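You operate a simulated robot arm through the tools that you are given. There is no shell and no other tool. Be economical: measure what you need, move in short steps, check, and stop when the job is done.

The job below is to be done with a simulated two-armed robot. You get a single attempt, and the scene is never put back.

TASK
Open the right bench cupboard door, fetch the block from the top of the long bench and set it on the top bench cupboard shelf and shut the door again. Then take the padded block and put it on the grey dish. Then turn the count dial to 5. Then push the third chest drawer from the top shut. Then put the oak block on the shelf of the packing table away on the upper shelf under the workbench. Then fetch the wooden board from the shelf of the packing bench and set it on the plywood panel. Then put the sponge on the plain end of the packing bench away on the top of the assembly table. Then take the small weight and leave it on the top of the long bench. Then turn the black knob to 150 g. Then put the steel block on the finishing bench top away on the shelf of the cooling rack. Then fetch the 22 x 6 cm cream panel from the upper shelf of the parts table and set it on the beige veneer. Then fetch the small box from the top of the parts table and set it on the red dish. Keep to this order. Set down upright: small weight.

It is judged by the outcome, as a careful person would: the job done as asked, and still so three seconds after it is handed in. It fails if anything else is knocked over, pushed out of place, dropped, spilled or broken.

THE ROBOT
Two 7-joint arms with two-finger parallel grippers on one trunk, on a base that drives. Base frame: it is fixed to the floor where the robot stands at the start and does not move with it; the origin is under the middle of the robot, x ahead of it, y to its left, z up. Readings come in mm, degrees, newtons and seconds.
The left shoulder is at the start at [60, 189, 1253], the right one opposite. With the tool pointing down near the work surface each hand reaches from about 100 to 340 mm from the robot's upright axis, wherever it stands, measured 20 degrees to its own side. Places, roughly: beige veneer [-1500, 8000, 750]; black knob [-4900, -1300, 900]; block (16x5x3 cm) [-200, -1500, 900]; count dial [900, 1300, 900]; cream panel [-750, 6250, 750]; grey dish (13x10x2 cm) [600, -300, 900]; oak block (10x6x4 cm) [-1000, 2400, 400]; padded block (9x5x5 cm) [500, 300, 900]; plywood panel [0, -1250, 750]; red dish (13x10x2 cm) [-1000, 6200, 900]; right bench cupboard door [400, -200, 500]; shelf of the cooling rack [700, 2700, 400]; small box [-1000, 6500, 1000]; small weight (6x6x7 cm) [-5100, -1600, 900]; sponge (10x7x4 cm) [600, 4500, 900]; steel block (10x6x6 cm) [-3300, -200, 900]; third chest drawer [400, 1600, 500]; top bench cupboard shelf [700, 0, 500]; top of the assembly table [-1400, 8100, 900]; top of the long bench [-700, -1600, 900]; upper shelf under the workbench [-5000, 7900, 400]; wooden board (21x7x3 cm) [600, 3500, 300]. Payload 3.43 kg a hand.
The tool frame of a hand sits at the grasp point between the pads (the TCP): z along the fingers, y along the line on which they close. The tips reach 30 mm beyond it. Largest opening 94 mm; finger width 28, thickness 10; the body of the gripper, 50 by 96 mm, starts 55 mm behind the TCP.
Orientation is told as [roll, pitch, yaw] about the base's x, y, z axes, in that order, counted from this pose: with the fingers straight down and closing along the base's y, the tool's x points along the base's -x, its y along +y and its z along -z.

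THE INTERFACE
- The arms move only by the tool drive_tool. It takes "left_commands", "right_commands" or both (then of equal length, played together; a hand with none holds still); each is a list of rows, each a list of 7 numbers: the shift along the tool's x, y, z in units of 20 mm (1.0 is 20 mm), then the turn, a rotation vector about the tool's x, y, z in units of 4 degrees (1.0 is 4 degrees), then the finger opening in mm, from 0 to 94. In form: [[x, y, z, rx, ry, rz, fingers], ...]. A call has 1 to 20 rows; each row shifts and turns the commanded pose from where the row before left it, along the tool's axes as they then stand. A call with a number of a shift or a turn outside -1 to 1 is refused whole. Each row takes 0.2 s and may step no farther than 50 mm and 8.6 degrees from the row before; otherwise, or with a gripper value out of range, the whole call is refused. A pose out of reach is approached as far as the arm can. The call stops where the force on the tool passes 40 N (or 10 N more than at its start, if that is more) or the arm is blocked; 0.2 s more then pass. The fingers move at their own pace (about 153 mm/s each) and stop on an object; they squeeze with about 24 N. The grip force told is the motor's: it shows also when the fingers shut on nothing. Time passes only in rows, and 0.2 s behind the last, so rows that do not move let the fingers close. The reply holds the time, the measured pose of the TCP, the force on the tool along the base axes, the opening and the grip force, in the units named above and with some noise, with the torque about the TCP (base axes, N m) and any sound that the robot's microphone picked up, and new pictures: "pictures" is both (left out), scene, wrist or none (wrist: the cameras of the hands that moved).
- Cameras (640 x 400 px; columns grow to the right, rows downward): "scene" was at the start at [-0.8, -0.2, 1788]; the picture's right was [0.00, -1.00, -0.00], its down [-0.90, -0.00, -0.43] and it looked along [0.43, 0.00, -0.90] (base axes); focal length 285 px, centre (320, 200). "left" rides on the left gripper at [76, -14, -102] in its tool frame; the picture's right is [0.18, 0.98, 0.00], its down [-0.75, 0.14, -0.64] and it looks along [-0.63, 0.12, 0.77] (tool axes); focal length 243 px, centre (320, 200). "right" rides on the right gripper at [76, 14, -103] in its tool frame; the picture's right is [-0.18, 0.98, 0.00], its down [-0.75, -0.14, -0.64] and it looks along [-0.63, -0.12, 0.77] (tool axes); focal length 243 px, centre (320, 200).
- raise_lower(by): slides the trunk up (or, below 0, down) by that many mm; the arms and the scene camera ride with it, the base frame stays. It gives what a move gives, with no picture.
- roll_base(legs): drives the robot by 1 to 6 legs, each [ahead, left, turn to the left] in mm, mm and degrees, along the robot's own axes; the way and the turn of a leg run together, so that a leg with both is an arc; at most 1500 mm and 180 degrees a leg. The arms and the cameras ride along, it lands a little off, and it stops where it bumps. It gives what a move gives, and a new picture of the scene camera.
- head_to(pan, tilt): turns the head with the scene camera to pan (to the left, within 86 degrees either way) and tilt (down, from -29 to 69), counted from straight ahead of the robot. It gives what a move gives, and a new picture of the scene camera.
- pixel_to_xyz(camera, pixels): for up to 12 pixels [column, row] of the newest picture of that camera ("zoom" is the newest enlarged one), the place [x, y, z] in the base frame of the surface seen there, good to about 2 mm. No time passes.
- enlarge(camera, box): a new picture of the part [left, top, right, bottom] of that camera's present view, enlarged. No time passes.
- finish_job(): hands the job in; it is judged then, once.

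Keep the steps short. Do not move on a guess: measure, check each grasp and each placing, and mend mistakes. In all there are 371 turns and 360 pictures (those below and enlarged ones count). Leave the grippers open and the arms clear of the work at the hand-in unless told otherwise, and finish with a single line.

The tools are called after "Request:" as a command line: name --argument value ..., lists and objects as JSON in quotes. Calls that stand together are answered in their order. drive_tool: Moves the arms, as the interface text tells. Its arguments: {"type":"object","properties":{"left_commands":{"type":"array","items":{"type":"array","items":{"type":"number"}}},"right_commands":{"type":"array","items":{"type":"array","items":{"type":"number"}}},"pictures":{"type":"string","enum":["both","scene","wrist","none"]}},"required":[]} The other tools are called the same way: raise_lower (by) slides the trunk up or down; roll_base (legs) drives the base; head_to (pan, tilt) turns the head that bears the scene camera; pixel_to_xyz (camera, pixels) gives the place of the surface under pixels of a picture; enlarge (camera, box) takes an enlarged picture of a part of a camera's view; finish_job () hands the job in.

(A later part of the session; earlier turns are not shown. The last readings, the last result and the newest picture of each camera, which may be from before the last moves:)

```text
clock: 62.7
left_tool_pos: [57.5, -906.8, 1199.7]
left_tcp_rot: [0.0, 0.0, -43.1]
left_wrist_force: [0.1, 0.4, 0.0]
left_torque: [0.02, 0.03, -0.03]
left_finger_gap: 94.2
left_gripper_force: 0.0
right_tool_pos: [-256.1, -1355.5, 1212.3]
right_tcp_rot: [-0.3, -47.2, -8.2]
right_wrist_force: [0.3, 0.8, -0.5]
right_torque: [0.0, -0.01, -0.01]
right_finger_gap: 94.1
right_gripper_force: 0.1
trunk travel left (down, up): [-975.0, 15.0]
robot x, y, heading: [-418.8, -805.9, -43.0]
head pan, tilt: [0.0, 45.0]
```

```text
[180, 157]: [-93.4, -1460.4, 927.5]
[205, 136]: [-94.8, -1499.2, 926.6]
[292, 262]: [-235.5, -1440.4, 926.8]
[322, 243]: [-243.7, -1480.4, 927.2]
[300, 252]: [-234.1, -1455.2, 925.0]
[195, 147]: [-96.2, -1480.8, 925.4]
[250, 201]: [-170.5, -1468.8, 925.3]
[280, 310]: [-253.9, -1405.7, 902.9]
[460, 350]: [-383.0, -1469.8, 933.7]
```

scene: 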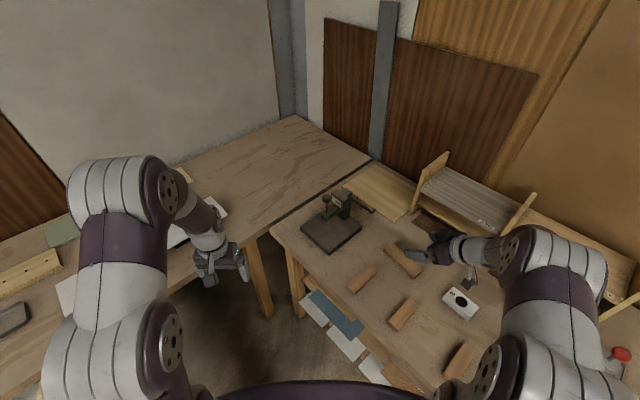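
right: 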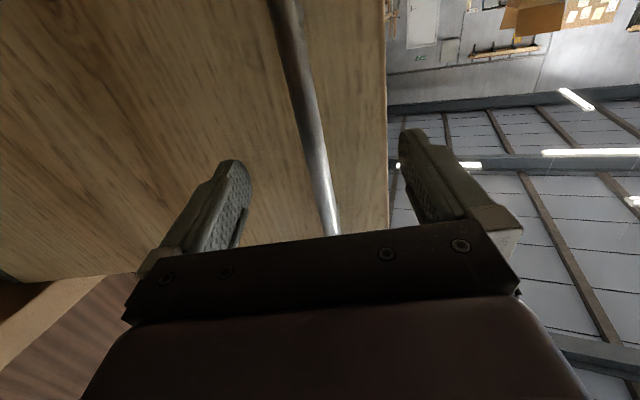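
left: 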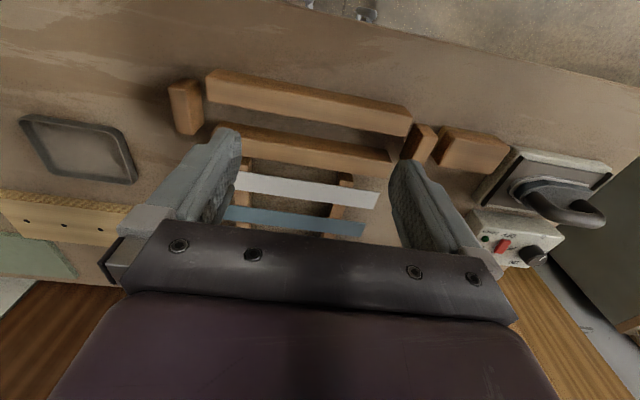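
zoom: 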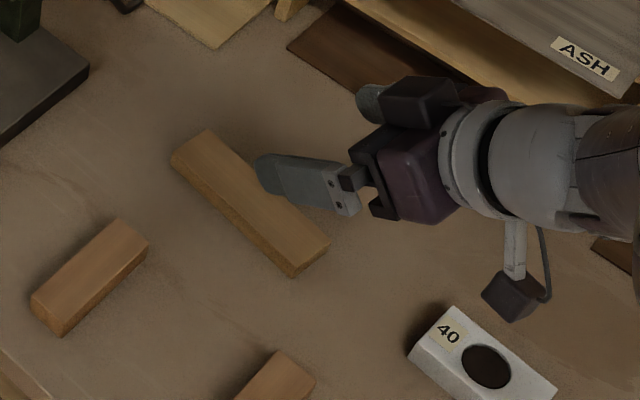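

Block axis at −7.8°, block z 903–927; the hand yaw −8.2° already matches. Target TCP (−228,−1462,937). I move the base a little, lower the trunk 200, and shift the arm over.

Request:
roll_base --legs '[[34, -37, 0]]'

Request:
drive_tool --right_commands '[[-0.41, -0.88, 0.44, 0, 0, 0, 94], [-0.41, -0.88, 0.44, 0, 0, 0, 94], [-0.41, -0.88, 0.44, 0, 0, 0, 94]]' --pictures "none"

Request:
raise_lower --by -215

Request:
enlarge --camera "right" --box '[0, 0, 640, 400]'

```text
clock: 63.6
left_tool_pos: [55.5, -949.4, 1201.2]
left_tcp_rot: [-0.3, -0.3, -43.1]
left_wrist_force: [-1.0, 0.7, 0.3]
left_torque: [-0.04, -0.02, 0.03]
left_finger_gap: 94.0
left_gripper_force: 0.0
right_tool_pos: [-255.7, -1397.8, 1217.6]
right_tcp_rot: [-1.0, -47.3, -7.6]
right_wrist_force: [-0.1, 1.1, -0.2]
right_torque: [-0.03, 0.0, -0.05]
right_finger_gap: 94.0
right_gripper_force: 0.1
trunk travel left (down, up): [-975.0, 15.0]
robot x, y, heading: [-411.1, -858.2, -43.0]
head pan, tilt: [0.0, 45.0]
```

scene: 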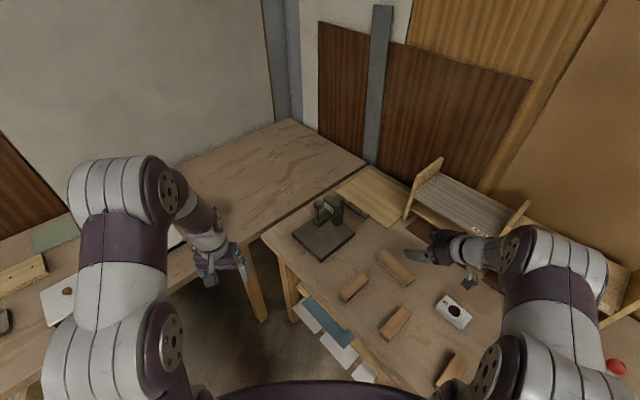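

```text
clock: 64.4
left_tool_pos: [55.5, -959.2, 1199.9]
left_tcp_rot: [0.1, 0.1, -43.2]
left_wrist_force: [0.0, -0.4, -0.9]
left_torque: [0.0, -0.01, 0.0]
left_finger_gap: 94.0
left_gripper_force: 0.0
right_tool_pos: [-228.3, -1465.5, 1211.2]
right_tcp_rot: [-0.1, -47.2, -8.1]
right_wrist_force: [0.1, 0.4, -0.2]
right_torque: [0.02, -0.02, 0.04]
right_finger_gap: 94.0
right_gripper_force: 0.1
trunk travel left (down, up): [-975.0, 15.0]
robot x, y, heading: [-411.7, -856.6, -43.4]
head pan, tilt: [0.0, 45.0]
```

```text
clock: 66.7
left_tool_pos: [56.6, -958.0, 984.6]
left_tcp_rot: [0.0, 0.0, -43.1]
left_wrist_force: [-0.8, -0.2, -0.1]
left_torque: [0.01, 0.0, -0.02]
left_finger_gap: 94.0
left_gripper_force: 0.1
right_tool_pos: [-229.0, -1461.4, 997.9]
right_tcp_rot: [-0.3, -47.2, -8.1]
right_wrist_force: [0.9, 0.0, -0.2]
right_torque: [0.03, 0.04, 0.02]
right_finger_gap: 94.1
right_gripper_force: 0.1
trunk travel left (down, up): [-760.0, 230.0]
robot x, y, heading: [-414.4, -854.3, -43.1]
head pan, tilt: [0.0, 45.0]
```

```text
1.00 times, centred on (320, 200) of right (not enlarged: the box is as wide or as high as the picture)
```

zoom: 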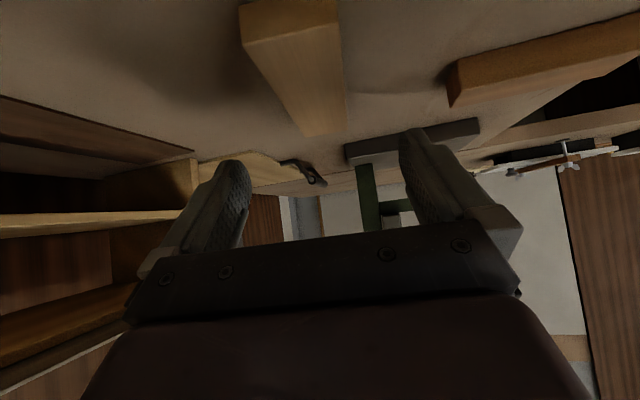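

The block sits between the finger lines. I lower 61 mm to TCP z≈937 and close.

Request:
raise_lower --by -61

Request:
drive_tool --right_commands '[[0, 0, 0, 0, 0, 0, 70], [0, 0, 0, 0, 0, 0, 40], [0, 0, 0, 0, 0, 0, 30], [0, 0, 0, 0, 0, 0, 30]]' --pictures "wrist"

```text
clock: 67.7
left_tool_pos: [56.5, -957.1, 923.3]
left_tcp_rot: [0.0, 0.1, -43.1]
left_wrist_force: [0.2, 0.5, 0.0]
left_torque: [-0.01, -0.03, -0.03]
left_finger_gap: 94.0
left_gripper_force: 0.1
right_tool_pos: [-228.6, -1463.1, 937.4]
right_tcp_rot: [-0.3, -47.2, -8.1]
right_wrist_force: [1.0, -0.4, -0.1]
right_torque: [0.0, -0.02, -0.02]
right_finger_gap: 94.0
right_gripper_force: 0.1
trunk travel left (down, up): [-699.0, 291.0]
robot x, y, heading: [-412.0, -856.6, -43.0]
head pan, tilt: [0.0, 45.0]
```

```text
clock: 68.7
left_tool_pos: [56.3, -957.9, 923.6]
left_tcp_rot: [0.0, 0.0, -43.1]
left_wrist_force: [-0.1, -0.3, -0.1]
left_torque: [0.01, -0.01, 0.03]
left_finger_gap: 93.7
left_gripper_force: 0.1
right_tool_pos: [-228.1, -1462.3, 937.2]
right_tcp_rot: [-0.2, -47.2, -8.2]
right_wrist_force: [-0.2, -1.4, 0.5]
right_torque: [-0.01, -0.02, -0.08]
right_finger_gap: 49.2
right_gripper_force: 23.9
trunk travel left (down, up): [-699.0, 291.0]
robot x, y, heading: [-412.5, -854.6, -43.1]
head pan, tilt: [0.0, 45.0]
```

right: 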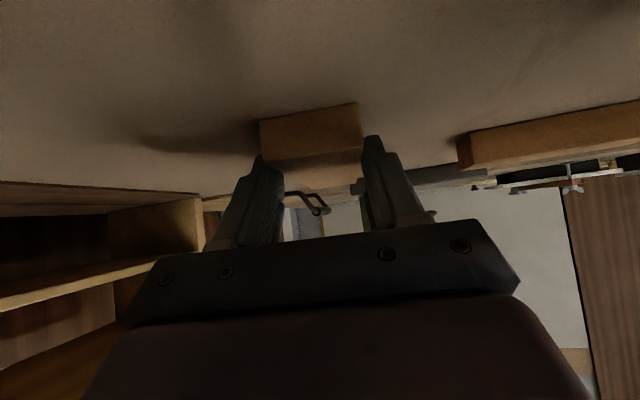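

Gripped (49 mm). I lift with the trunk and check for droop.

Request:
raise_lower --by 200

Request:
drive_tool --right_commands '[[0, 0, 0, 0, 0, 0, 30]]' --pictures "both"

```text
clock: 70.9
left_tool_pos: [56.8, -956.7, 1123.6]
left_tcp_rot: [0.0, 0.1, -43.0]
left_wrist_force: [-0.3, 0.4, 0.4]
left_torque: [0.0, 0.02, -0.01]
left_finger_gap: 93.8
left_gripper_force: 0.0
right_tool_pos: [-228.8, -1461.8, 1136.1]
right_tcp_rot: [-0.4, -47.2, -8.1]
right_wrist_force: [-0.1, -0.5, -0.9]
right_torque: [0.02, 0.04, 0.03]
right_finger_gap: 49.1
right_gripper_force: 23.8
trunk travel left (down, up): [-899.0, 91.0]
robot x, y, heading: [-413.8, -851.5, -43.2]
head pan, tilt: [0.0, 45.0]
```

```text
clock: 71.3
left_tool_pos: [56.5, -958.1, 1124.3]
left_tcp_rot: [0.1, -0.1, -43.1]
left_wrist_force: [0.2, -0.5, -1.0]
left_torque: [0.02, -0.01, 0.03]
left_finger_gap: 94.3
left_gripper_force: 0.0
right_tool_pos: [-229.0, -1462.2, 1136.8]
right_tcp_rot: [-0.3, -47.2, -8.1]
right_wrist_force: [0.8, 0.4, -1.1]
right_torque: [0.01, 0.05, -0.02]
right_finger_gap: 49.5
right_gripper_force: 23.9
trunk travel left (down, up): [-899.0, 91.0]
robot x, y, heading: [-414.6, -857.0, -43.2]
head pan, tilt: [0.0, 45.0]
```

scene: 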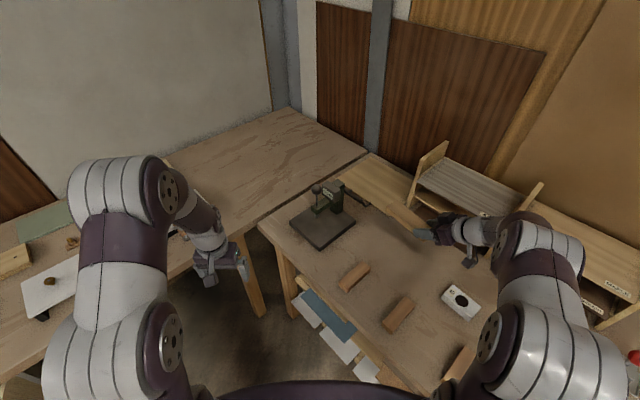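
right: 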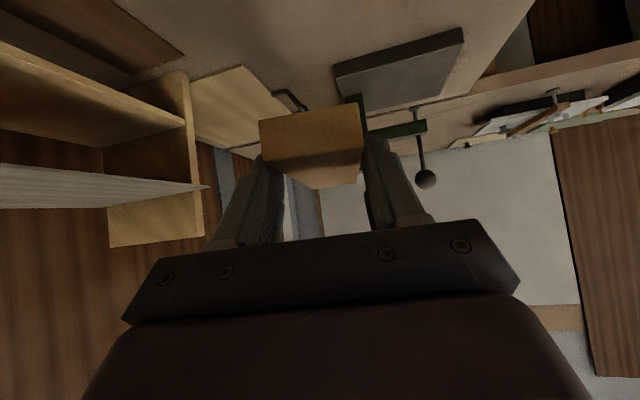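

The block is held level with the hand. I retreat from the long bench, turn square, and look left for obstacles.

Request:
roll_base --legs '[[-387, 49, 0], [0, 0, 43]]'

Request:
head_to --pan 70 --tilt 45

```text
clock: 75.7
left_tool_pos: [-253.6, -302.4, 1124.0]
left_tcp_rot: [0.1, -0.1, 1.3]
left_wrist_force: [1.6, 0.1, 0.4]
left_torque: [-0.02, -0.02, 0.0]
left_finger_gap: 93.8
left_gripper_force: 0.2
right_tool_pos: [-102.6, -862.6, 1136.7]
right_tcp_rot: [-0.3, -47.2, 36.4]
right_wrist_force: [0.5, 0.3, -1.0]
right_torque: [-0.03, 0.07, 0.03]
right_finger_gap: 49.3
right_gripper_force: 24.4
trunk travel left (down, up): [-899.0, 91.0]
robot x, y, heading: [-663.5, -558.5, 1.3]
head pan, tilt: [0.0, 45.0]
```

scene: 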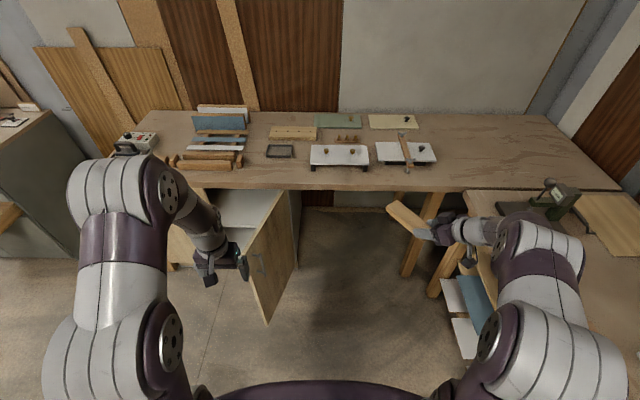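

```text
clock: 77.1
left_tool_pos: [-254.2, -301.1, 1123.9]
left_tcp_rot: [0.0, 0.0, 1.3]
left_wrist_force: [0.3, -0.8, 0.0]
left_torque: [0.03, -0.01, -0.01]
left_finger_gap: 94.1
left_gripper_force: 0.0
right_tool_pos: [-103.2, -862.3, 1136.3]
right_tcp_rot: [-0.4, -47.2, 36.4]
right_wrist_force: [0.5, -0.6, -1.3]
right_torque: [-0.03, 0.02, 0.01]
right_finger_gap: 49.1
right_gripper_force: 23.6
trunk travel left (down, up): [-899.0, 91.0]
robot x, y, heading: [-661.9, -555.3, 1.4]
head pan, tilt: [70.0, 45.0]
```

scene: 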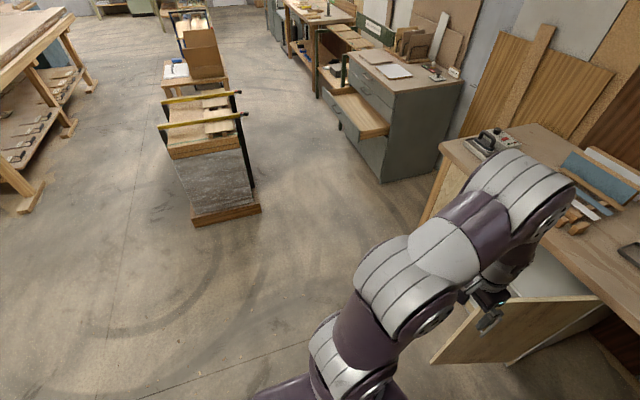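

Request:
pixel_to_xyz --camera "scene" --pixels '[[195, 224], [260, 212], [250, 190], [390, 130], [335, 98], [358, 100], [383, 180], [165, 92], [230, 88], [350, 128]]'

Request:
head_to --pan 20 --tilt 45

```text
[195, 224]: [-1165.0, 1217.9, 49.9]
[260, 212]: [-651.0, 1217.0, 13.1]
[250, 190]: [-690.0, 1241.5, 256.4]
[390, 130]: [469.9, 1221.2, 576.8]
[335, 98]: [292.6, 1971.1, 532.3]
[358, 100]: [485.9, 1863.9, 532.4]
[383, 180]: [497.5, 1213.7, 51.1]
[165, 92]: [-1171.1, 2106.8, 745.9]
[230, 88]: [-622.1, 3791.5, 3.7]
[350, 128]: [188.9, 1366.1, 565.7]
```

```text
clock: 78.3
left_tool_pos: [-254.0, -301.9, 1124.8]
left_tcp_rot: [0.0, 0.0, 1.3]
left_wrist_force: [0.1, -0.9, 0.0]
left_torque: [0.0, 0.0, 0.02]
left_finger_gap: 94.3
left_gripper_force: 0.1
right_tool_pos: [-103.7, -862.5, 1135.7]
right_tcp_rot: [-0.3, -47.2, 36.3]
right_wrist_force: [0.0, 0.1, -1.0]
right_torque: [-0.05, 0.06, 0.04]
right_finger_gap: 49.4
right_gripper_force: 24.1
trunk travel left (down, up): [-899.0, 91.0]
robot x, y, heading: [-662.4, -557.0, 1.4]
head pan, tilt: [20.0, 45.0]
```

scene: 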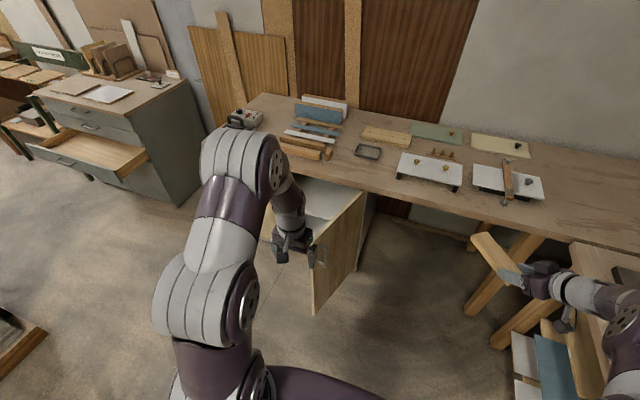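

The floor is free (pallet begins at y≈1217). I straighten the hand's yaw and drive in front of the cupboard.

Request:
drive_tool --right_commands '[[0, 0, 0, 0.731, 0, 0.682, 30], [0, 0, 0, 0.731, 0, 0.682, 30], [0, 0, 0, 0.731, 0, 0.682, 30], [0, 0, 0, 0.731, 0, 0.682, 30], [0, 0, 0, 0.731, 0, 0.682, 30], [0, 0, 0, 0.731, 0, 0.682, 30], [0, 0, 0, 0.731, 0, 0.682, 30], [0, 0, 0, 0.731, 0, 0.682, 30], [0, 0, 0, 0.548, 0, 0.511, 30]]' --pictures "none"

Request:
roll_base --legs '[[0, 820, -1.4]]'

Request:
raise_lower --by -510

Request:
head_to --pan -15 --tilt 30

```text
clock: 80.3
left_tool_pos: [-254.2, -301.7, 1124.2]
left_tcp_rot: [0.1, -0.1, 1.3]
left_wrist_force: [-1.0, 0.3, -0.3]
left_torque: [-0.02, 0.01, 0.0]
left_finger_gap: 94.1
left_gripper_force: 0.1
right_tool_pos: [-103.9, -860.7, 1137.0]
right_tcp_rot: [0.0, -47.3, 1.1]
right_wrist_force: [-0.1, -0.6, -2.3]
right_torque: [-0.01, 0.1, -0.01]
right_finger_gap: 48.7
right_gripper_force: 24.1
trunk travel left (down, up): [-899.0, 91.0]
robot x, y, heading: [-660.8, -557.6, 1.3]
head pan, tilt: [20.0, 45.0]
```

```text
clock: 84.7
left_tool_pos: [-268.6, 525.3, 1123.7]
left_tcp_rot: [0.0, 0.0, 0.9]
left_wrist_force: [0.5, 0.9, -0.5]
left_torque: [-0.01, 0.01, -0.01]
left_finger_gap: 93.8
left_gripper_force: 0.0
right_tool_pos: [-122.2, -35.9, 1136.2]
right_tcp_rot: [-0.1, -47.4, 0.8]
right_wrist_force: [0.2, 0.2, -0.7]
right_torque: [0.0, 0.06, 0.02]
right_finger_gap: 49.4
right_gripper_force: 24.6
trunk travel left (down, up): [-899.0, 91.0]
robot x, y, heading: [-672.9, 271.1, 0.9]
head pan, tilt: [20.0, 45.0]
```

scene: 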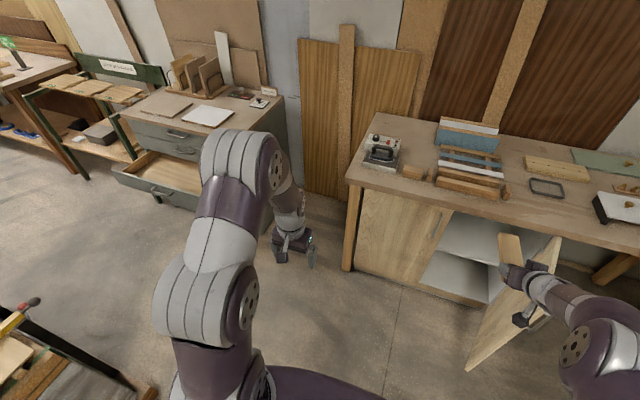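

```text
refused: -510 is not a number from -400 to 400
```

```text
clock: 85.8
left_tool_pos: [-269.1, 526.8, 1124.3]
left_tcp_rot: [-0.1, 0.0, 0.8]
left_wrist_force: [0.3, -0.2, -0.6]
left_torque: [0.02, -0.01, 0.02]
left_finger_gap: 94.1
left_gripper_force: 0.0
right_tool_pos: [-121.8, -34.7, 1136.1]
right_tcp_rot: [0.0, -47.2, 0.6]
right_wrist_force: [-0.1, 0.4, -1.2]
right_torque: [0.02, 0.05, 0.0]
right_finger_gap: 49.2
right_gripper_force: 24.1
trunk travel left (down, up): [-899.0, 91.0]
robot x, y, heading: [-677.3, 273.6, 1.1]
head pan, tilt: [-15.0, 30.0]
```

scene: 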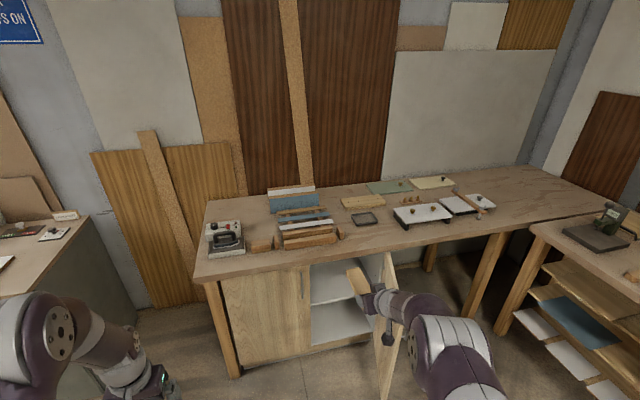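

Two shelves show in the cupboard. I lower 400 to see inside.

Request:
raise_lower --by -400

Request:
head_to --pan -15 --tilt 35

Request:
enlarge --camera "scene" --box '[200, 150, 456, 310]'

```text
clock: 89.6
left_tool_pos: [-268.2, 526.4, 724.5]
left_tcp_rot: [-0.1, 0.0, 1.0]
left_wrist_force: [-0.2, 0.2, -0.4]
left_torque: [0.01, 0.06, 0.01]
left_finger_gap: 94.2
left_gripper_force: 0.0
right_tool_pos: [-122.1, -32.9, 736.7]
right_tcp_rot: [0.1, -47.3, 0.7]
right_wrist_force: [0.4, -0.6, -2.1]
right_torque: [0.0, 0.09, -0.01]
right_finger_gap: 49.2
right_gripper_force: 24.2
trunk travel left (down, up): [-499.0, 491.0]
robot x, y, heading: [-677.8, 272.9, 1.1]
head pan, tilt: [-15.0, 30.0]
```

```text
clock: 90.2
left_tool_pos: [-269.1, 526.1, 723.5]
left_tcp_rot: [0.0, 0.1, 0.9]
left_wrist_force: [0.4, 0.4, 0.2]
left_torque: [0.01, -0.03, 0.0]
left_finger_gap: 94.1
left_gripper_force: 0.0
right_tool_pos: [-122.7, -34.2, 736.0]
right_tcp_rot: [0.1, -47.3, 0.6]
right_wrist_force: [0.0, -0.6, -0.3]
right_torque: [-0.03, 0.05, 0.01]
right_finger_gap: 49.1
right_gripper_force: 24.0
trunk travel left (down, up): [-499.0, 491.0]
robot x, y, heading: [-677.9, 267.2, 0.9]
head pan, tilt: [-15.0, 35.0]
```

scene: 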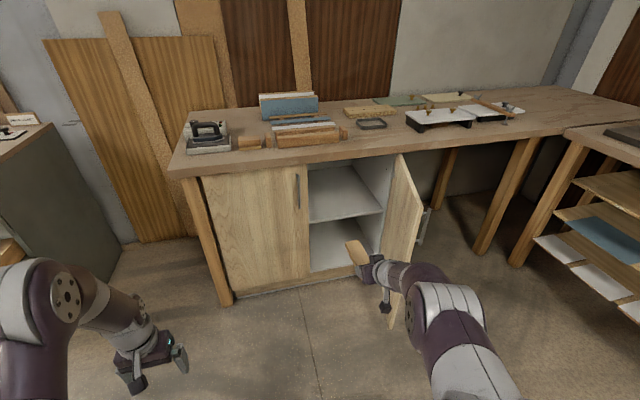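

```text
2.50 times, centred on (328, 230) of scene
```

zoom: 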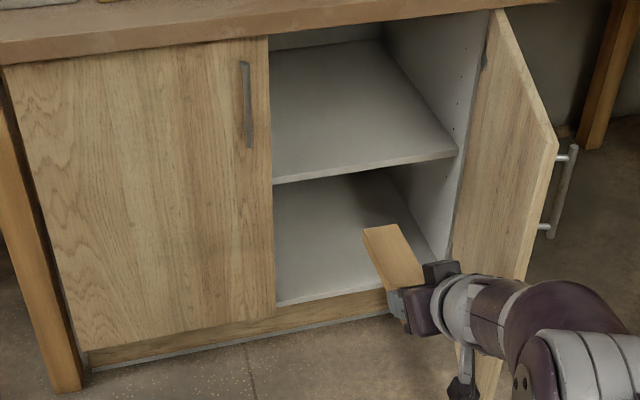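

Request:
pixel_to_xyz --camera "zoom" --pixels '[[300, 170], [440, 150], [360, 110], [300, 60], [370, 60], [385, 45], [275, 120], [548, 180], [485, 60], [385, 235], [410, 280], [500, 15]]'

```text
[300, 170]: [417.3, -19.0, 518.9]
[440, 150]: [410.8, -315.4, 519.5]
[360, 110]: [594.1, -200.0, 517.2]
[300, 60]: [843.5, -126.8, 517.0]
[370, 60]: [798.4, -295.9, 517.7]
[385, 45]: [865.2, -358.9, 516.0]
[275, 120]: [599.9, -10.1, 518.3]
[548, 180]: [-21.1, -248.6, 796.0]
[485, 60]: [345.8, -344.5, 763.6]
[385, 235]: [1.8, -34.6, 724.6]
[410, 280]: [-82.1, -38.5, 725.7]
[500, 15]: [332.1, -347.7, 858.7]
```

Top shelf: z≈518, from x≈405 back, empty. The held block's underside is 34 mm below TCP. I pull the left arm in, lower, and drive half-way.

Request:
drive_tool --left_commands '[[1, 0, 0, 0, 0, 0, 94], [1, 0, 0, 0, 0, 0, 94], [1, 0, 0, 0, 0, 0, 94], [1, 0, 0, 0, 0, 0, 94], [1, 0, 0, 0, 0, 0, 94], [1, 0, 0, 0, 0, 0, 94], [1, 0, 0, 0, 0, 0, 94], [1, 0, 0, 0, 0, 0, 94], [1, 0, 0, 0, 0, 0, 94], [1, 0, 0, 0, 0, 0, 94]]' --pictures "none"

Request:
raise_lower --by -116

Request:
roll_base --legs '[[420, -25, -1]]'

```text
clock: 92.3
left_tool_pos: [-440.8, 524.6, 725.2]
left_tcp_rot: [0.4, -1.4, 1.4]
left_wrist_force: [2.7, 2.8, 4.2]
left_torque: [-0.45, 0.47, -0.25]
left_finger_gap: 94.1
left_gripper_force: 0.1
right_tool_pos: [-123.2, -35.0, 736.3]
right_tcp_rot: [0.0, -47.1, 0.8]
right_wrist_force: [-0.4, -0.3, -1.1]
right_torque: [-0.02, 0.06, 0.0]
right_finger_gap: 49.0
right_gripper_force: 24.1
trunk travel left (down, up): [-499.0, 491.0]
robot x, y, heading: [-678.1, 275.1, 0.8]
head pan, tilt: [-15.0, 35.0]
stopped in row 10 (left hand): the force on the tool passed its limit at 76 N (the readings are from after the stop); the commanded pose is now the measured one
```

```text
clock: 93.8
left_tool_pos: [-441.0, 525.8, 610.1]
left_tcp_rot: [0.4, -1.3, 1.4]
left_wrist_force: [7.5, 2.3, 5.5]
left_torque: [-0.43, 1.17, -0.01]
left_finger_gap: 94.2
left_gripper_force: 0.0
right_tool_pos: [-122.9, -34.0, 620.5]
right_tcp_rot: [-0.1, -47.3, 0.7]
right_wrist_force: [-0.5, -1.0, -1.0]
right_torque: [0.03, 0.07, 0.0]
right_finger_gap: 49.3
right_gripper_force: 24.2
trunk travel left (down, up): [-383.0, 607.0]
robot x, y, heading: [-679.2, 273.7, 1.1]
head pan, tilt: [-15.0, 35.0]
```

```text
clock: 96.3
left_tool_pos: [-14.6, 499.8, 610.6]
left_tcp_rot: [0.4, -1.2, 0.4]
left_wrist_force: [9.5, 4.7, 9.5]
left_torque: [-0.75, 1.66, -0.15]
left_finger_gap: 94.0
left_gripper_force: 0.1
right_tool_pos: [292.5, -65.6, 620.3]
right_tcp_rot: [0.0, -47.2, -0.1]
right_wrist_force: [-0.5, 0.5, -1.1]
right_torque: [-0.03, 0.07, 0.01]
right_finger_gap: 49.1
right_gripper_force: 23.9
trunk travel left (down, up): [-383.0, 607.0]
robot x, y, heading: [-254.7, 254.5, 0.1]
head pan, tilt: [-15.0, 35.0]
```

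scene: 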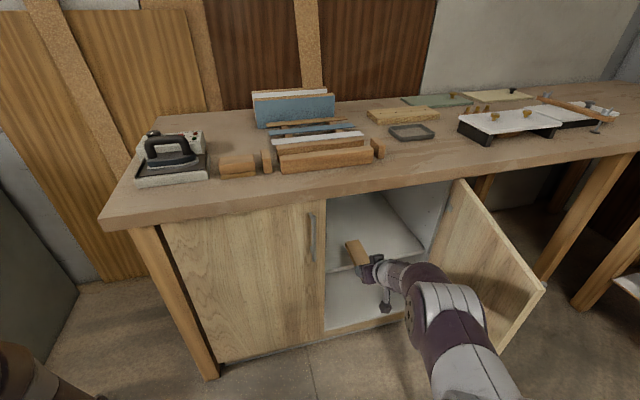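

The block is entering above the shelf. Left arm touches my own body, so I ease it forward 30 mm, then drive 185 more.

Request:
drive_tool --left_commands '[[-0.8, 0, 0, 0, 0, 0, 94], [-0.8, 0, 0, 0, 0, 0, 94]]' --pictures "none"

Request:
roll_base --legs '[[188, 0, 0]]'

```text
clock: 97.0
left_tool_pos: [16.6, 501.7, 610.8]
left_tcp_rot: [0.4, -1.2, 0.4]
left_wrist_force: [-0.6, 0.1, 0.0]
left_torque: [-0.02, 0.02, -0.03]
left_finger_gap: 93.8
left_gripper_force: 0.0
right_tool_pos: [293.9, -65.2, 620.9]
right_tcp_rot: [0.1, -47.2, -0.2]
right_wrist_force: [0.5, 0.8, -1.3]
right_torque: [-0.03, 0.08, -0.02]
right_finger_gap: 49.2
right_gripper_force: 23.7
trunk travel left (down, up): [-383.0, 607.0]
robot x, y, heading: [-257.0, 251.9, -0.0]
head pan, tilt: [-15.0, 35.0]
```

```text
clock: 98.5
left_tool_pos: [201.6, 498.8, 608.8]
left_tcp_rot: [0.4, -1.2, 0.0]
left_wrist_force: [0.7, -0.3, 0.7]
left_torque: [-0.01, 0.03, -0.04]
left_finger_gap: 94.2
left_gripper_force: 0.1
right_tool_pos: [475.2, -70.9, 619.8]
right_tcp_rot: [0.0, -47.2, -0.8]
right_wrist_force: [-0.1, -0.2, -1.8]
right_torque: [-0.02, 0.04, 0.01]
right_finger_gap: 49.3
right_gripper_force: 24.1
trunk travel left (down, up): [-383.0, 607.0]
robot x, y, heading: [-70.7, 252.3, -0.3]
head pan, tilt: [-15.0, 35.0]
```

scene: 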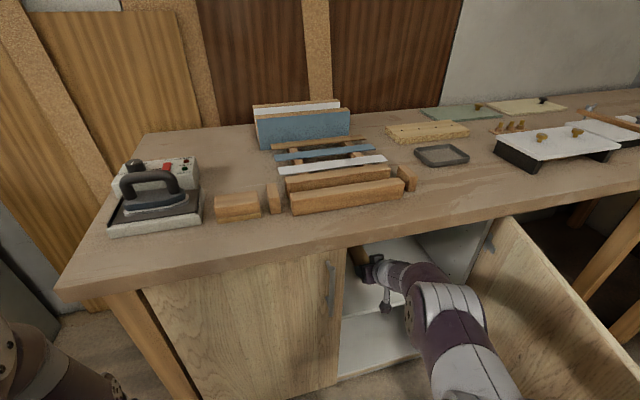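

Now lower to just above the shelf.

Request:
raise_lower --by -62

Request:
raise_lower --by -5

Request:
enlarge --camera "right" --box '[0, 0, 640, 400]'

```text
clock: 99.5
left_tool_pos: [202.6, 498.5, 547.7]
left_tcp_rot: [0.5, -1.4, 0.0]
left_wrist_force: [0.3, -0.5, -0.9]
left_torque: [-0.03, 0.01, -0.01]
left_finger_gap: 94.3
left_gripper_force: 0.1
right_tool_pos: [474.7, -71.1, 558.9]
right_tcp_rot: [0.1, -47.3, -0.8]
right_wrist_force: [-0.1, 0.0, -1.4]
right_torque: [0.02, 0.1, -0.03]
right_finger_gap: 49.3
right_gripper_force: 24.0
trunk travel left (down, up): [-321.0, 669.0]
robot x, y, heading: [-72.4, 250.7, -0.7]
head pan, tilt: [-15.0, 35.0]
```

```text
clock: 100.0
left_tool_pos: [202.0, 498.5, 543.1]
left_tcp_rot: [0.3, -1.3, 0.0]
left_wrist_force: [-0.7, -0.4, 0.3]
left_torque: [0.01, 0.0, 0.03]
left_finger_gap: 94.1
left_gripper_force: 0.0
right_tool_pos: [474.2, -70.7, 553.4]
right_tcp_rot: [0.0, -47.3, -0.6]
right_wrist_force: [0.2, 0.6, -1.3]
right_torque: [0.0, 0.08, -0.02]
right_finger_gap: 49.2
right_gripper_force: 23.4
trunk travel left (down, up): [-316.0, 674.0]
robot x, y, heading: [-73.2, 251.1, -0.3]
head pan, tilt: [-15.0, 35.0]
```

```text
1.00 times, centred on (320, 200) of right (not enlarged: the box is as wide or as high as the picture)
```

zoom: 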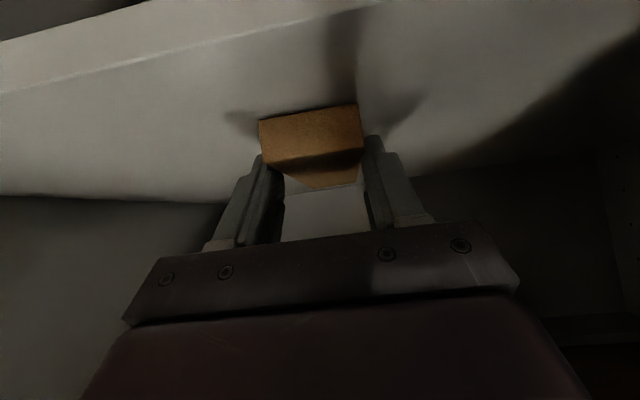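

Not touching yet by the force reading; I lower 2 mm at a time.

Request:
raise_lower --by -2

Request:
raise_lower --by -2

```text
clock: 100.5
left_tool_pos: [201.2, 499.2, 541.4]
left_tcp_rot: [0.4, -1.3, -0.1]
left_wrist_force: [-0.2, -0.8, 0.1]
left_torque: [-0.01, -0.01, 0.03]
left_finger_gap: 93.9
left_gripper_force: 0.1
right_tool_pos: [474.5, -70.4, 551.9]
right_tcp_rot: [0.0, -47.3, -0.7]
right_wrist_force: [0.4, 0.4, -1.4]
right_torque: [-0.02, 0.09, -0.03]
right_finger_gap: 49.3
right_gripper_force: 23.8
trunk travel left (down, up): [-314.0, 676.0]
robot x, y, heading: [-73.0, 247.0, -0.4]
head pan, tilt: [-15.0, 35.0]
```

```text
clock: 101.1
left_tool_pos: [202.1, 498.1, 538.7]
left_tcp_rot: [0.4, -1.3, 0.0]
left_wrist_force: [-0.2, 0.3, 0.0]
left_torque: [-0.02, -0.03, -0.02]
left_finger_gap: 94.1
left_gripper_force: 0.1
right_tool_pos: [474.4, -70.0, 550.1]
right_tcp_rot: [0.1, -47.4, -0.6]
right_wrist_force: [-0.8, -0.1, 4.1]
right_torque: [-0.01, -0.59, 0.0]
right_finger_gap: 49.2
right_gripper_force: 24.0
trunk travel left (down, up): [-312.0, 678.0]
robot x, y, heading: [-75.1, 247.7, -0.4]
head pan, tilt: [-15.0, 35.0]
```

Contact (4 N). I open, rise 30 mm and check.

Request:
drive_tool --right_commands '[[0, 0, 0, 0, 0, 0, 70], [0, 0, 0, 0, 0, 0, 94], [0, 0, 0, 0, 0, 0, 94]]' --pictures "none"

Request:
raise_lower --by 40

Request:
roll_base --legs '[[-300, 0, 0]]'

```text
clock: 101.9
left_tool_pos: [202.4, 498.7, 538.3]
left_tcp_rot: [0.4, -1.3, -0.1]
left_wrist_force: [0.6, 0.0, 0.3]
left_torque: [-0.02, 0.0, 0.01]
left_finger_gap: 94.1
left_gripper_force: 0.1
right_tool_pos: [474.7, -70.3, 548.5]
right_tcp_rot: [0.0, -47.3, -0.7]
right_wrist_force: [-0.1, -0.1, 0.9]
right_torque: [0.01, -0.01, 0.03]
right_finger_gap: 94.0
right_gripper_force: 0.2
trunk travel left (down, up): [-312.0, 678.0]
robot x, y, heading: [-71.4, 254.0, -0.4]
head pan, tilt: [-15.0, 35.0]
```

```text
clock: 102.7
left_tool_pos: [201.8, 498.8, 578.6]
left_tcp_rot: [0.4, -1.3, -0.1]
left_wrist_force: [0.4, 0.6, 0.6]
left_torque: [-0.01, -0.03, -0.01]
left_finger_gap: 94.1
left_gripper_force: 0.2
right_tool_pos: [474.9, -71.6, 589.4]
right_tcp_rot: [0.0, -47.1, -0.7]
right_wrist_force: [0.7, -0.9, 0.4]
right_torque: [-0.02, -0.04, 0.02]
right_finger_gap: 94.1
right_gripper_force: 0.0
trunk travel left (down, up): [-352.0, 638.0]
robot x, y, heading: [-74.1, 248.9, -0.8]
head pan, tilt: [-15.0, 35.0]
```

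```text
clock: 104.7
left_tool_pos: [-89.9, 500.8, 579.7]
left_tcp_rot: [0.4, -1.3, 0.0]
left_wrist_force: [0.3, 0.5, 0.2]
left_torque: [-0.01, 0.03, 0.01]
left_finger_gap: 94.1
left_gripper_force: 0.0
right_tool_pos: [182.4, -68.8, 589.4]
right_tcp_rot: [-0.1, -47.3, -0.9]
right_wrist_force: [-0.3, -0.3, -0.1]
right_torque: [0.0, 0.01, 0.0]
right_finger_gap: 94.0
right_gripper_force: 0.1
trunk travel left (down, up): [-352.0, 638.0]
robot x, y, heading: [-365.3, 253.4, -0.6]
head pan, tilt: [-15.0, 35.0]
```

scene: 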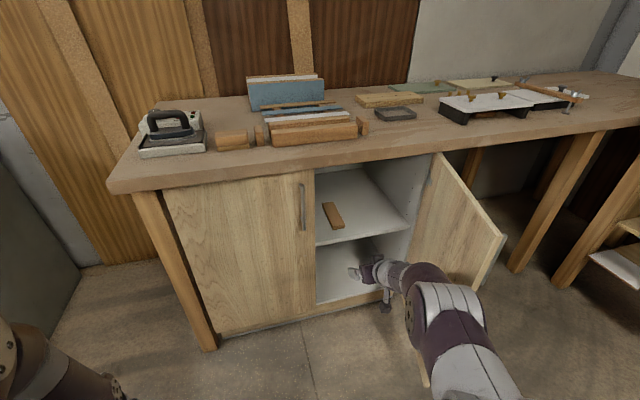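

The block rests fully on the top shelf. Now to shut the door: close the fingers, lower 80, back out, go right, and come around to the door's outer face.

Request:
roll_base --legs '[[-300, 0, 0.6], [0, -330, 0]]'

Request:
raise_lower --by -75

Request:
drive_tool --right_commands '[[0, 0, 0, 0, 0, 0, 40], [0, 0, 0, 0, 0, 0, 0], [0, 0, 0, 0, 0, 0, 0]]' --pictures "none"

Request:
roll_base --legs '[[150, 0, 0]]'

```text
clock: 108.6
left_tool_pos: [-394.3, 167.0, 578.0]
left_tcp_rot: [0.4, -1.3, 0.6]
left_wrist_force: [-0.1, 0.2, 0.1]
left_torque: [0.02, -0.01, 0.02]
left_finger_gap: 94.1
left_gripper_force: 0.1
right_tool_pos: [-115.5, -398.9, 589.2]
right_tcp_rot: [0.0, -47.3, -0.1]
right_wrist_force: [0.3, -0.1, 0.6]
right_torque: [-0.01, 0.02, 0.03]
right_finger_gap: 93.9
right_gripper_force: 0.0
trunk travel left (down, up): [-352.0, 638.0]
robot x, y, heading: [-659.9, -85.3, -0.1]
head pan, tilt: [-15.0, 35.0]
```

scene: 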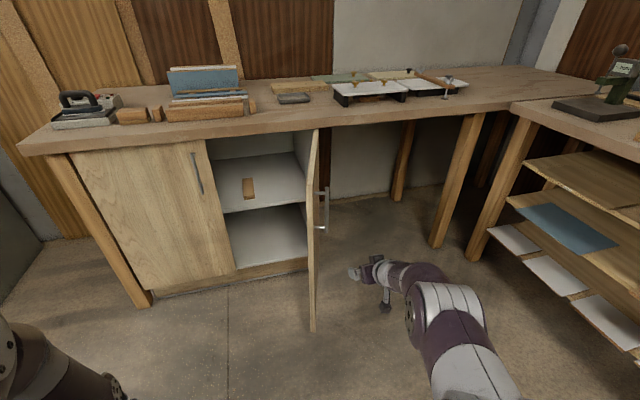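

```text
clock: 109.7
left_tool_pos: [-395.0, 167.3, 503.7]
left_tcp_rot: [0.3, -1.3, 0.7]
left_wrist_force: [-0.4, 0.3, 0.8]
left_torque: [0.04, 0.0, -0.03]
left_finger_gap: 94.0
left_gripper_force: 0.0
right_tool_pos: [-115.2, -399.1, 514.3]
right_tcp_rot: [0.1, -47.3, 0.0]
right_wrist_force: [0.4, -0.1, 0.7]
right_torque: [0.0, -0.01, 0.01]
right_finger_gap: 94.1
right_gripper_force: 0.0
trunk travel left (down, up): [-277.0, 713.0]
robot x, y, heading: [-668.6, -84.9, -0.0]
head pan, tilt: [-15.0, 35.0]
```

```text
clock: 110.5
left_tool_pos: [-394.1, 166.9, 504.0]
left_tcp_rot: [0.4, -1.3, 0.6]
left_wrist_force: [-0.2, 0.8, -0.1]
left_torque: [-0.01, 0.01, 0.02]
left_finger_gap: 93.8
left_gripper_force: 0.1
right_tool_pos: [-115.2, -397.6, 514.1]
right_tcp_rot: [0.0, -47.2, -0.1]
right_wrist_force: [-0.7, 1.0, 0.5]
right_torque: [0.05, 0.03, 0.02]
right_finger_gap: 0.0
right_gripper_force: 24.0
trunk travel left (down, up): [-277.0, 713.0]
robot x, y, heading: [-664.4, -86.9, -0.1]
head pan, tilt: [-15.0, 35.0]
```

```text
clock: 111.9
left_tool_pos: [-238.6, 166.4, 503.9]
left_tcp_rot: [0.4, -1.3, 0.5]
left_wrist_force: [-0.3, -0.5, -0.8]
left_torque: [-0.03, -0.03, 0.0]
left_finger_gap: 94.2
left_gripper_force: 0.0
right_tool_pos: [38.8, -400.6, 513.4]
right_tcp_rot: [0.0, -47.3, -0.2]
right_wrist_force: [-0.3, -0.3, -0.1]
right_torque: [0.0, 0.0, 0.0]
right_finger_gap: 0.0
right_gripper_force: 24.2
trunk travel left (down, up): [-277.0, 713.0]
robot x, y, heading: [-511.3, -85.8, 0.0]
head pan, tilt: [-15.0, 35.0]
```

scene: 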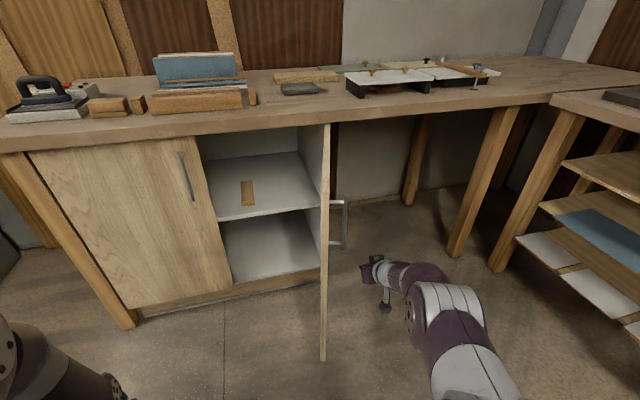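

Clear of the handle. I push the door through its first half.

Request:
roll_base --legs '[[20, 90, 0], [18, 55, 0], [47, 80, 0], [61, 60, 0]]'

```text
clock: 115.0
left_tool_pos: [-90.8, 447.8, 503.7]
left_tcp_rot: [0.4, -1.3, 0.4]
left_wrist_force: [-0.2, 0.0, -0.2]
left_torque: [0.01, 0.03, -0.01]
left_finger_gap: 93.9
left_gripper_force: 0.1
right_tool_pos: [184.3, -119.3, 514.8]
right_tcp_rot: [0.1, -47.3, -0.2]
right_wrist_force: [0.3, 0.6, 0.0]
right_torque: [0.01, 0.02, -0.02]
right_finger_gap: 0.3
right_gripper_force: 24.4
trunk travel left (down, up): [-277.0, 713.0]
robot x, y, heading: [-361.9, 199.8, -0.1]
head pan, tilt: [-15.0, 35.0]
```

scene: 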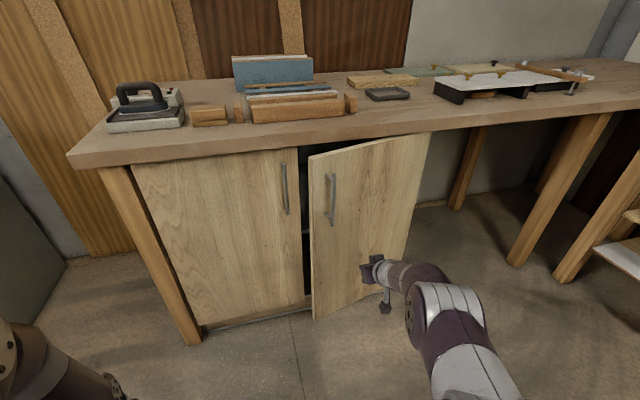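

Working well. I push the rest, ending near the closed position.

Request:
roll_base --legs '[[80, 43, 0], [85, 20, 0]]'

Request:
pixel_to_xyz --camera "scene" --pixels '[[330, 160], [380, 160], [290, 160], [340, 250]]'

```text
clock: 116.8
left_tool_pos: [75.4, 509.7, 504.1]
left_tcp_rot: [0.4, -1.3, 0.2]
left_wrist_force: [0.4, 0.5, -0.3]
left_torque: [0.01, -0.01, -0.01]
left_finger_gap: 94.2
left_gripper_force: 0.0
right_tool_pos: [347.5, -58.8, 511.1]
right_tcp_rot: [0.2, -47.0, -0.7]
right_wrist_force: [-27.8, -3.0, -6.9]
right_torque: [0.04, 0.5, -0.1]
right_finger_gap: 0.0
right_gripper_force: 24.2
trunk travel left (down, up): [-277.0, 713.0]
robot x, y, heading: [-199.6, 263.0, -0.4]
head pan, tilt: [-15.0, 35.0]
```

scene: 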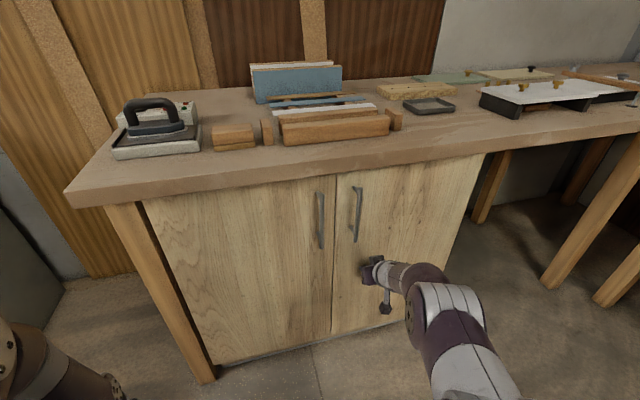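

```text
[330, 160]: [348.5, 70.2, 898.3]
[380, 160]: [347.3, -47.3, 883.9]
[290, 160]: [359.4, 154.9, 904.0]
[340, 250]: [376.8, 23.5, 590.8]
```

The door is shut (28 N against its stop). I back off and raise the trunk for the bench-top jobs.

Request:
roll_base --legs '[[-150, 0, 0]]'

Request:
raise_lower --by 400

Request:
raise_lower --by 300

Request:
head_to --pan 0 --tilt 45

Request:
enlarge --camera "scene" --box '[180, 60, 500, 260]'

```text
clock: 118.2
left_tool_pos: [-76.8, 510.0, 503.5]
left_tcp_rot: [0.4, -1.4, 0.0]
left_wrist_force: [0.1, 0.3, -0.4]
left_torque: [0.01, -0.03, 0.01]
left_finger_gap: 93.8
left_gripper_force: 0.0
right_tool_pos: [194.3, -59.4, 512.1]
right_tcp_rot: [0.2, -46.9, -0.7]
right_wrist_force: [-0.7, 0.3, -0.4]
right_torque: [0.0, 0.01, 0.01]
right_finger_gap: 0.0
right_gripper_force: 23.9
trunk travel left (down, up): [-277.0, 713.0]
robot x, y, heading: [-349.7, 259.7, -0.5]
head pan, tilt: [-15.0, 35.0]
```

scene: 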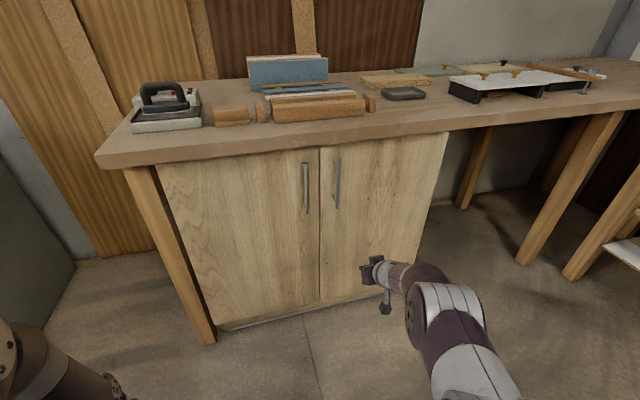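

```text
clock: 122.0
left_tool_pos: [-76.2, 509.9, 903.3]
left_tcp_rot: [0.3, -1.3, 0.0]
left_wrist_force: [0.5, 0.3, 0.2]
left_torque: [0.05, 0.01, -0.02]
left_finger_gap: 94.1
left_gripper_force: 0.0
right_tool_pos: [193.9, -59.2, 911.8]
right_tcp_rot: [0.1, -47.0, -0.8]
right_wrist_force: [0.0, 0.0, 0.5]
right_torque: [-0.02, 0.0, 0.02]
right_finger_gap: 0.0
right_gripper_force: 23.8
trunk travel left (down, up): [-677.0, 313.0]
robot x, y, heading: [-352.8, 261.6, -0.6]
head pan, tilt: [-15.0, 35.0]
```

```text
clock: 125.0
left_tool_pos: [-76.8, 510.6, 1203.5]
left_tcp_rot: [0.4, -1.3, 0.1]
left_wrist_force: [0.2, -0.2, -0.9]
left_torque: [0.01, 0.01, 0.04]
left_finger_gap: 94.0
left_gripper_force: 0.0
right_tool_pos: [194.1, -59.8, 1211.8]
right_tcp_rot: [0.1, -46.9, -0.7]
right_wrist_force: [-0.2, -0.1, 0.0]
right_torque: [-0.02, -0.03, 0.02]
right_finger_gap: 0.0
right_gripper_force: 23.9
trunk travel left (down, up): [-977.0, 13.0]
robot x, y, heading: [-353.5, 264.3, -0.7]
head pan, tilt: [-15.0, 35.0]
```

```text
clock: 125.8
left_tool_pos: [-77.2, 510.5, 1203.6]
left_tcp_rot: [0.5, -1.3, 0.0]
left_wrist_force: [-0.1, -0.1, -0.3]
left_torque: [-0.01, 0.02, 0.0]
left_finger_gap: 94.1
left_gripper_force: 0.1
right_tool_pos: [194.6, -59.5, 1212.2]
right_tcp_rot: [0.1, -46.8, -0.8]
right_wrist_force: [-1.1, -0.4, 0.7]
right_torque: [-0.01, -0.01, -0.01]
right_finger_gap: 0.0
right_gripper_force: 23.3
trunk travel left (down, up): [-977.0, 13.0]
robot x, y, heading: [-351.8, 258.8, -0.6]
head pan, tilt: [0.0, 45.0]
```

scene: 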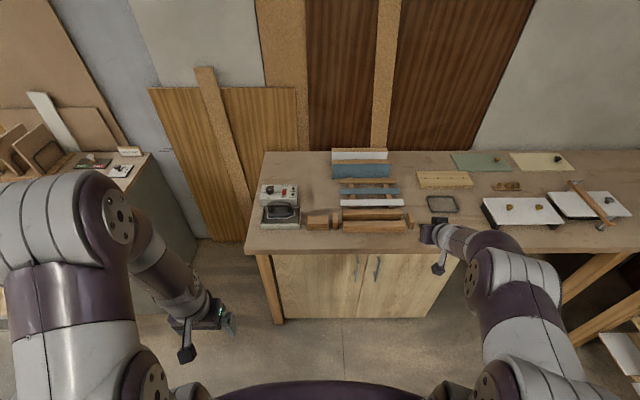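

```text
2.00 times, centred on (340, 160) of scene
```

zoom: 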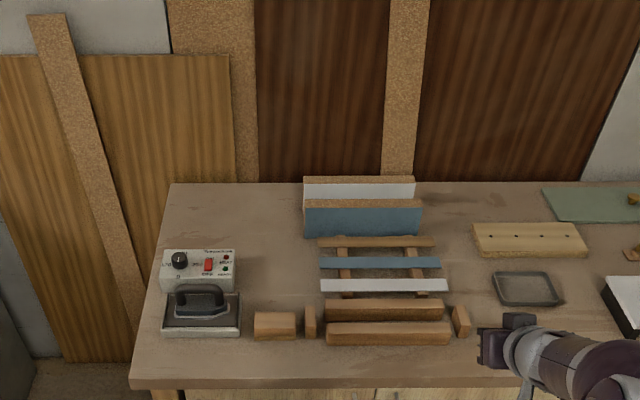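

Request:
enlarge --camera "scene" --box '[250, 175, 410, 275]'

Request:
pixel_to_xyz --camera "zoom" --pixels '[[230, 165], [330, 165], [230, 195], [280, 175], [365, 165], [225, 220], [520, 170], [280, 210]]'

```text
4.00 times, centred on (330, 225) of scene
```

zoom: 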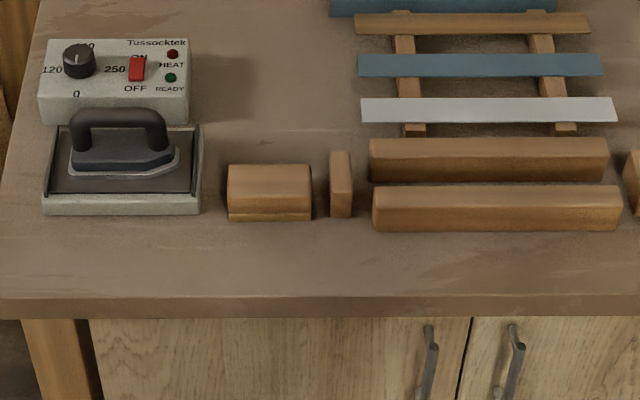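

```text
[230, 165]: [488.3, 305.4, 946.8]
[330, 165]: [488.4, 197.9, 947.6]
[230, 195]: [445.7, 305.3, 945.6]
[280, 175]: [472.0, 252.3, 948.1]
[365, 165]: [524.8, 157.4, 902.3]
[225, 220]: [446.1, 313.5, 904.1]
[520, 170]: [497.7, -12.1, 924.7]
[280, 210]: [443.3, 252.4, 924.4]
```

The padded block is at x 443–490, y 218–307, z 902–948; long side along y. I'll take it with the left hand yawed 90°. I yaw the left hand and fold the right arm back to vertical.

Request:
drive_tool --left_commands '[[0, 0, 0, 0, 0, -1, 94], [0, 0, 0, 0, 0, -1, 94], [0, 0, 0, 0, 0, -1, 94], [0, 0, 0, 0, 0, -1, 94], [0, 0, 0, 0, 0, -1, 94], [0, 0, 0, 0, 0, -1, 94], [0, 0, 0, 0, 0, -1, 94], [0, 0, 0, 0, 0, -1, 94], [0, 0, 0, 0, 0, -1, 94], [0, 0, 0, 0, 0, -1, 94], [0, 0, 0, 0, 0, -1, 94], [0, 0, 0, 0, 0, -1, 94], [0, 0, 0, 0, 0, -1, 94], [0, 0, 0, 0, 0, -1, 94], [0, 0, 0, 0, 0, -1, 94], [0, 0, 0, 0, 0, -1, 94], [0, 0, 0, 0, 0, -1, 94], [0, 0, 0, 0, 0, -1, 94], [0, 0, 0, 0, 0, -1, 94], [0, 0, 0, 0, 0, -1, 94]]' --right_commands '[[0, 0, 0, 0, 1, 0, 94], [0, 0, 0, 0, 1, 0, 94], [0, 0, 0, 0, 1, 0, 94], [0, 0, 0, 0, 1, 0, 94], [0, 0, 0, 0, 1, 0, 94], [0, 0, 0, 0, 1, 0, 94], [0, 0, 0, 0, 1, 0, 94], [0, 0, 0, 0, 1, 0, 94], [0, 0, 0, 0, 1, 0, 94], [0, 0, 0, 0, 1, 0, 94], [0, 0, 0, 0, 1, 0, 94], [0, 0, 0, 0, 0.7, 0, 94], [1, 0, 0, 0, 0, 0, 94], [1, 0, 0, 0, 0, 0, 94], [1, 0, 0, 0, 0, 0, 94], [1, 0, 0, 0, 0, 0, 94], [1, 0, 0, 0, 0, 0, 94], [1, 0, 0, 0, 0, 0, 94], [1, 0, 0, 0, 0, 0, 94], [1, 0, 0, 0, 0, 0, 94]]' --pictures "none"

```text
clock: 130.0
left_tool_pos: [-76.6, 510.8, 1206.1]
left_tcp_rot: [-1.3, -0.6, 80.2]
left_wrist_force: [-0.3, -0.3, -0.4]
left_torque: [0.0, 0.0, 0.03]
left_finger_gap: 94.2
left_gripper_force: 0.1
right_tool_pos: [32.7, -55.7, 1210.0]
right_tcp_rot: [0.1, -0.2, -0.8]
right_wrist_force: [0.7, -0.2, -0.1]
right_torque: [0.01, -0.01, -0.02]
right_finger_gap: 93.9
right_gripper_force: 0.2
trunk travel left (down, up): [-977.0, 13.0]
robot x, y, heading: [-352.3, 260.7, -0.3]
head pan, tilt: [0.0, 45.0]
```

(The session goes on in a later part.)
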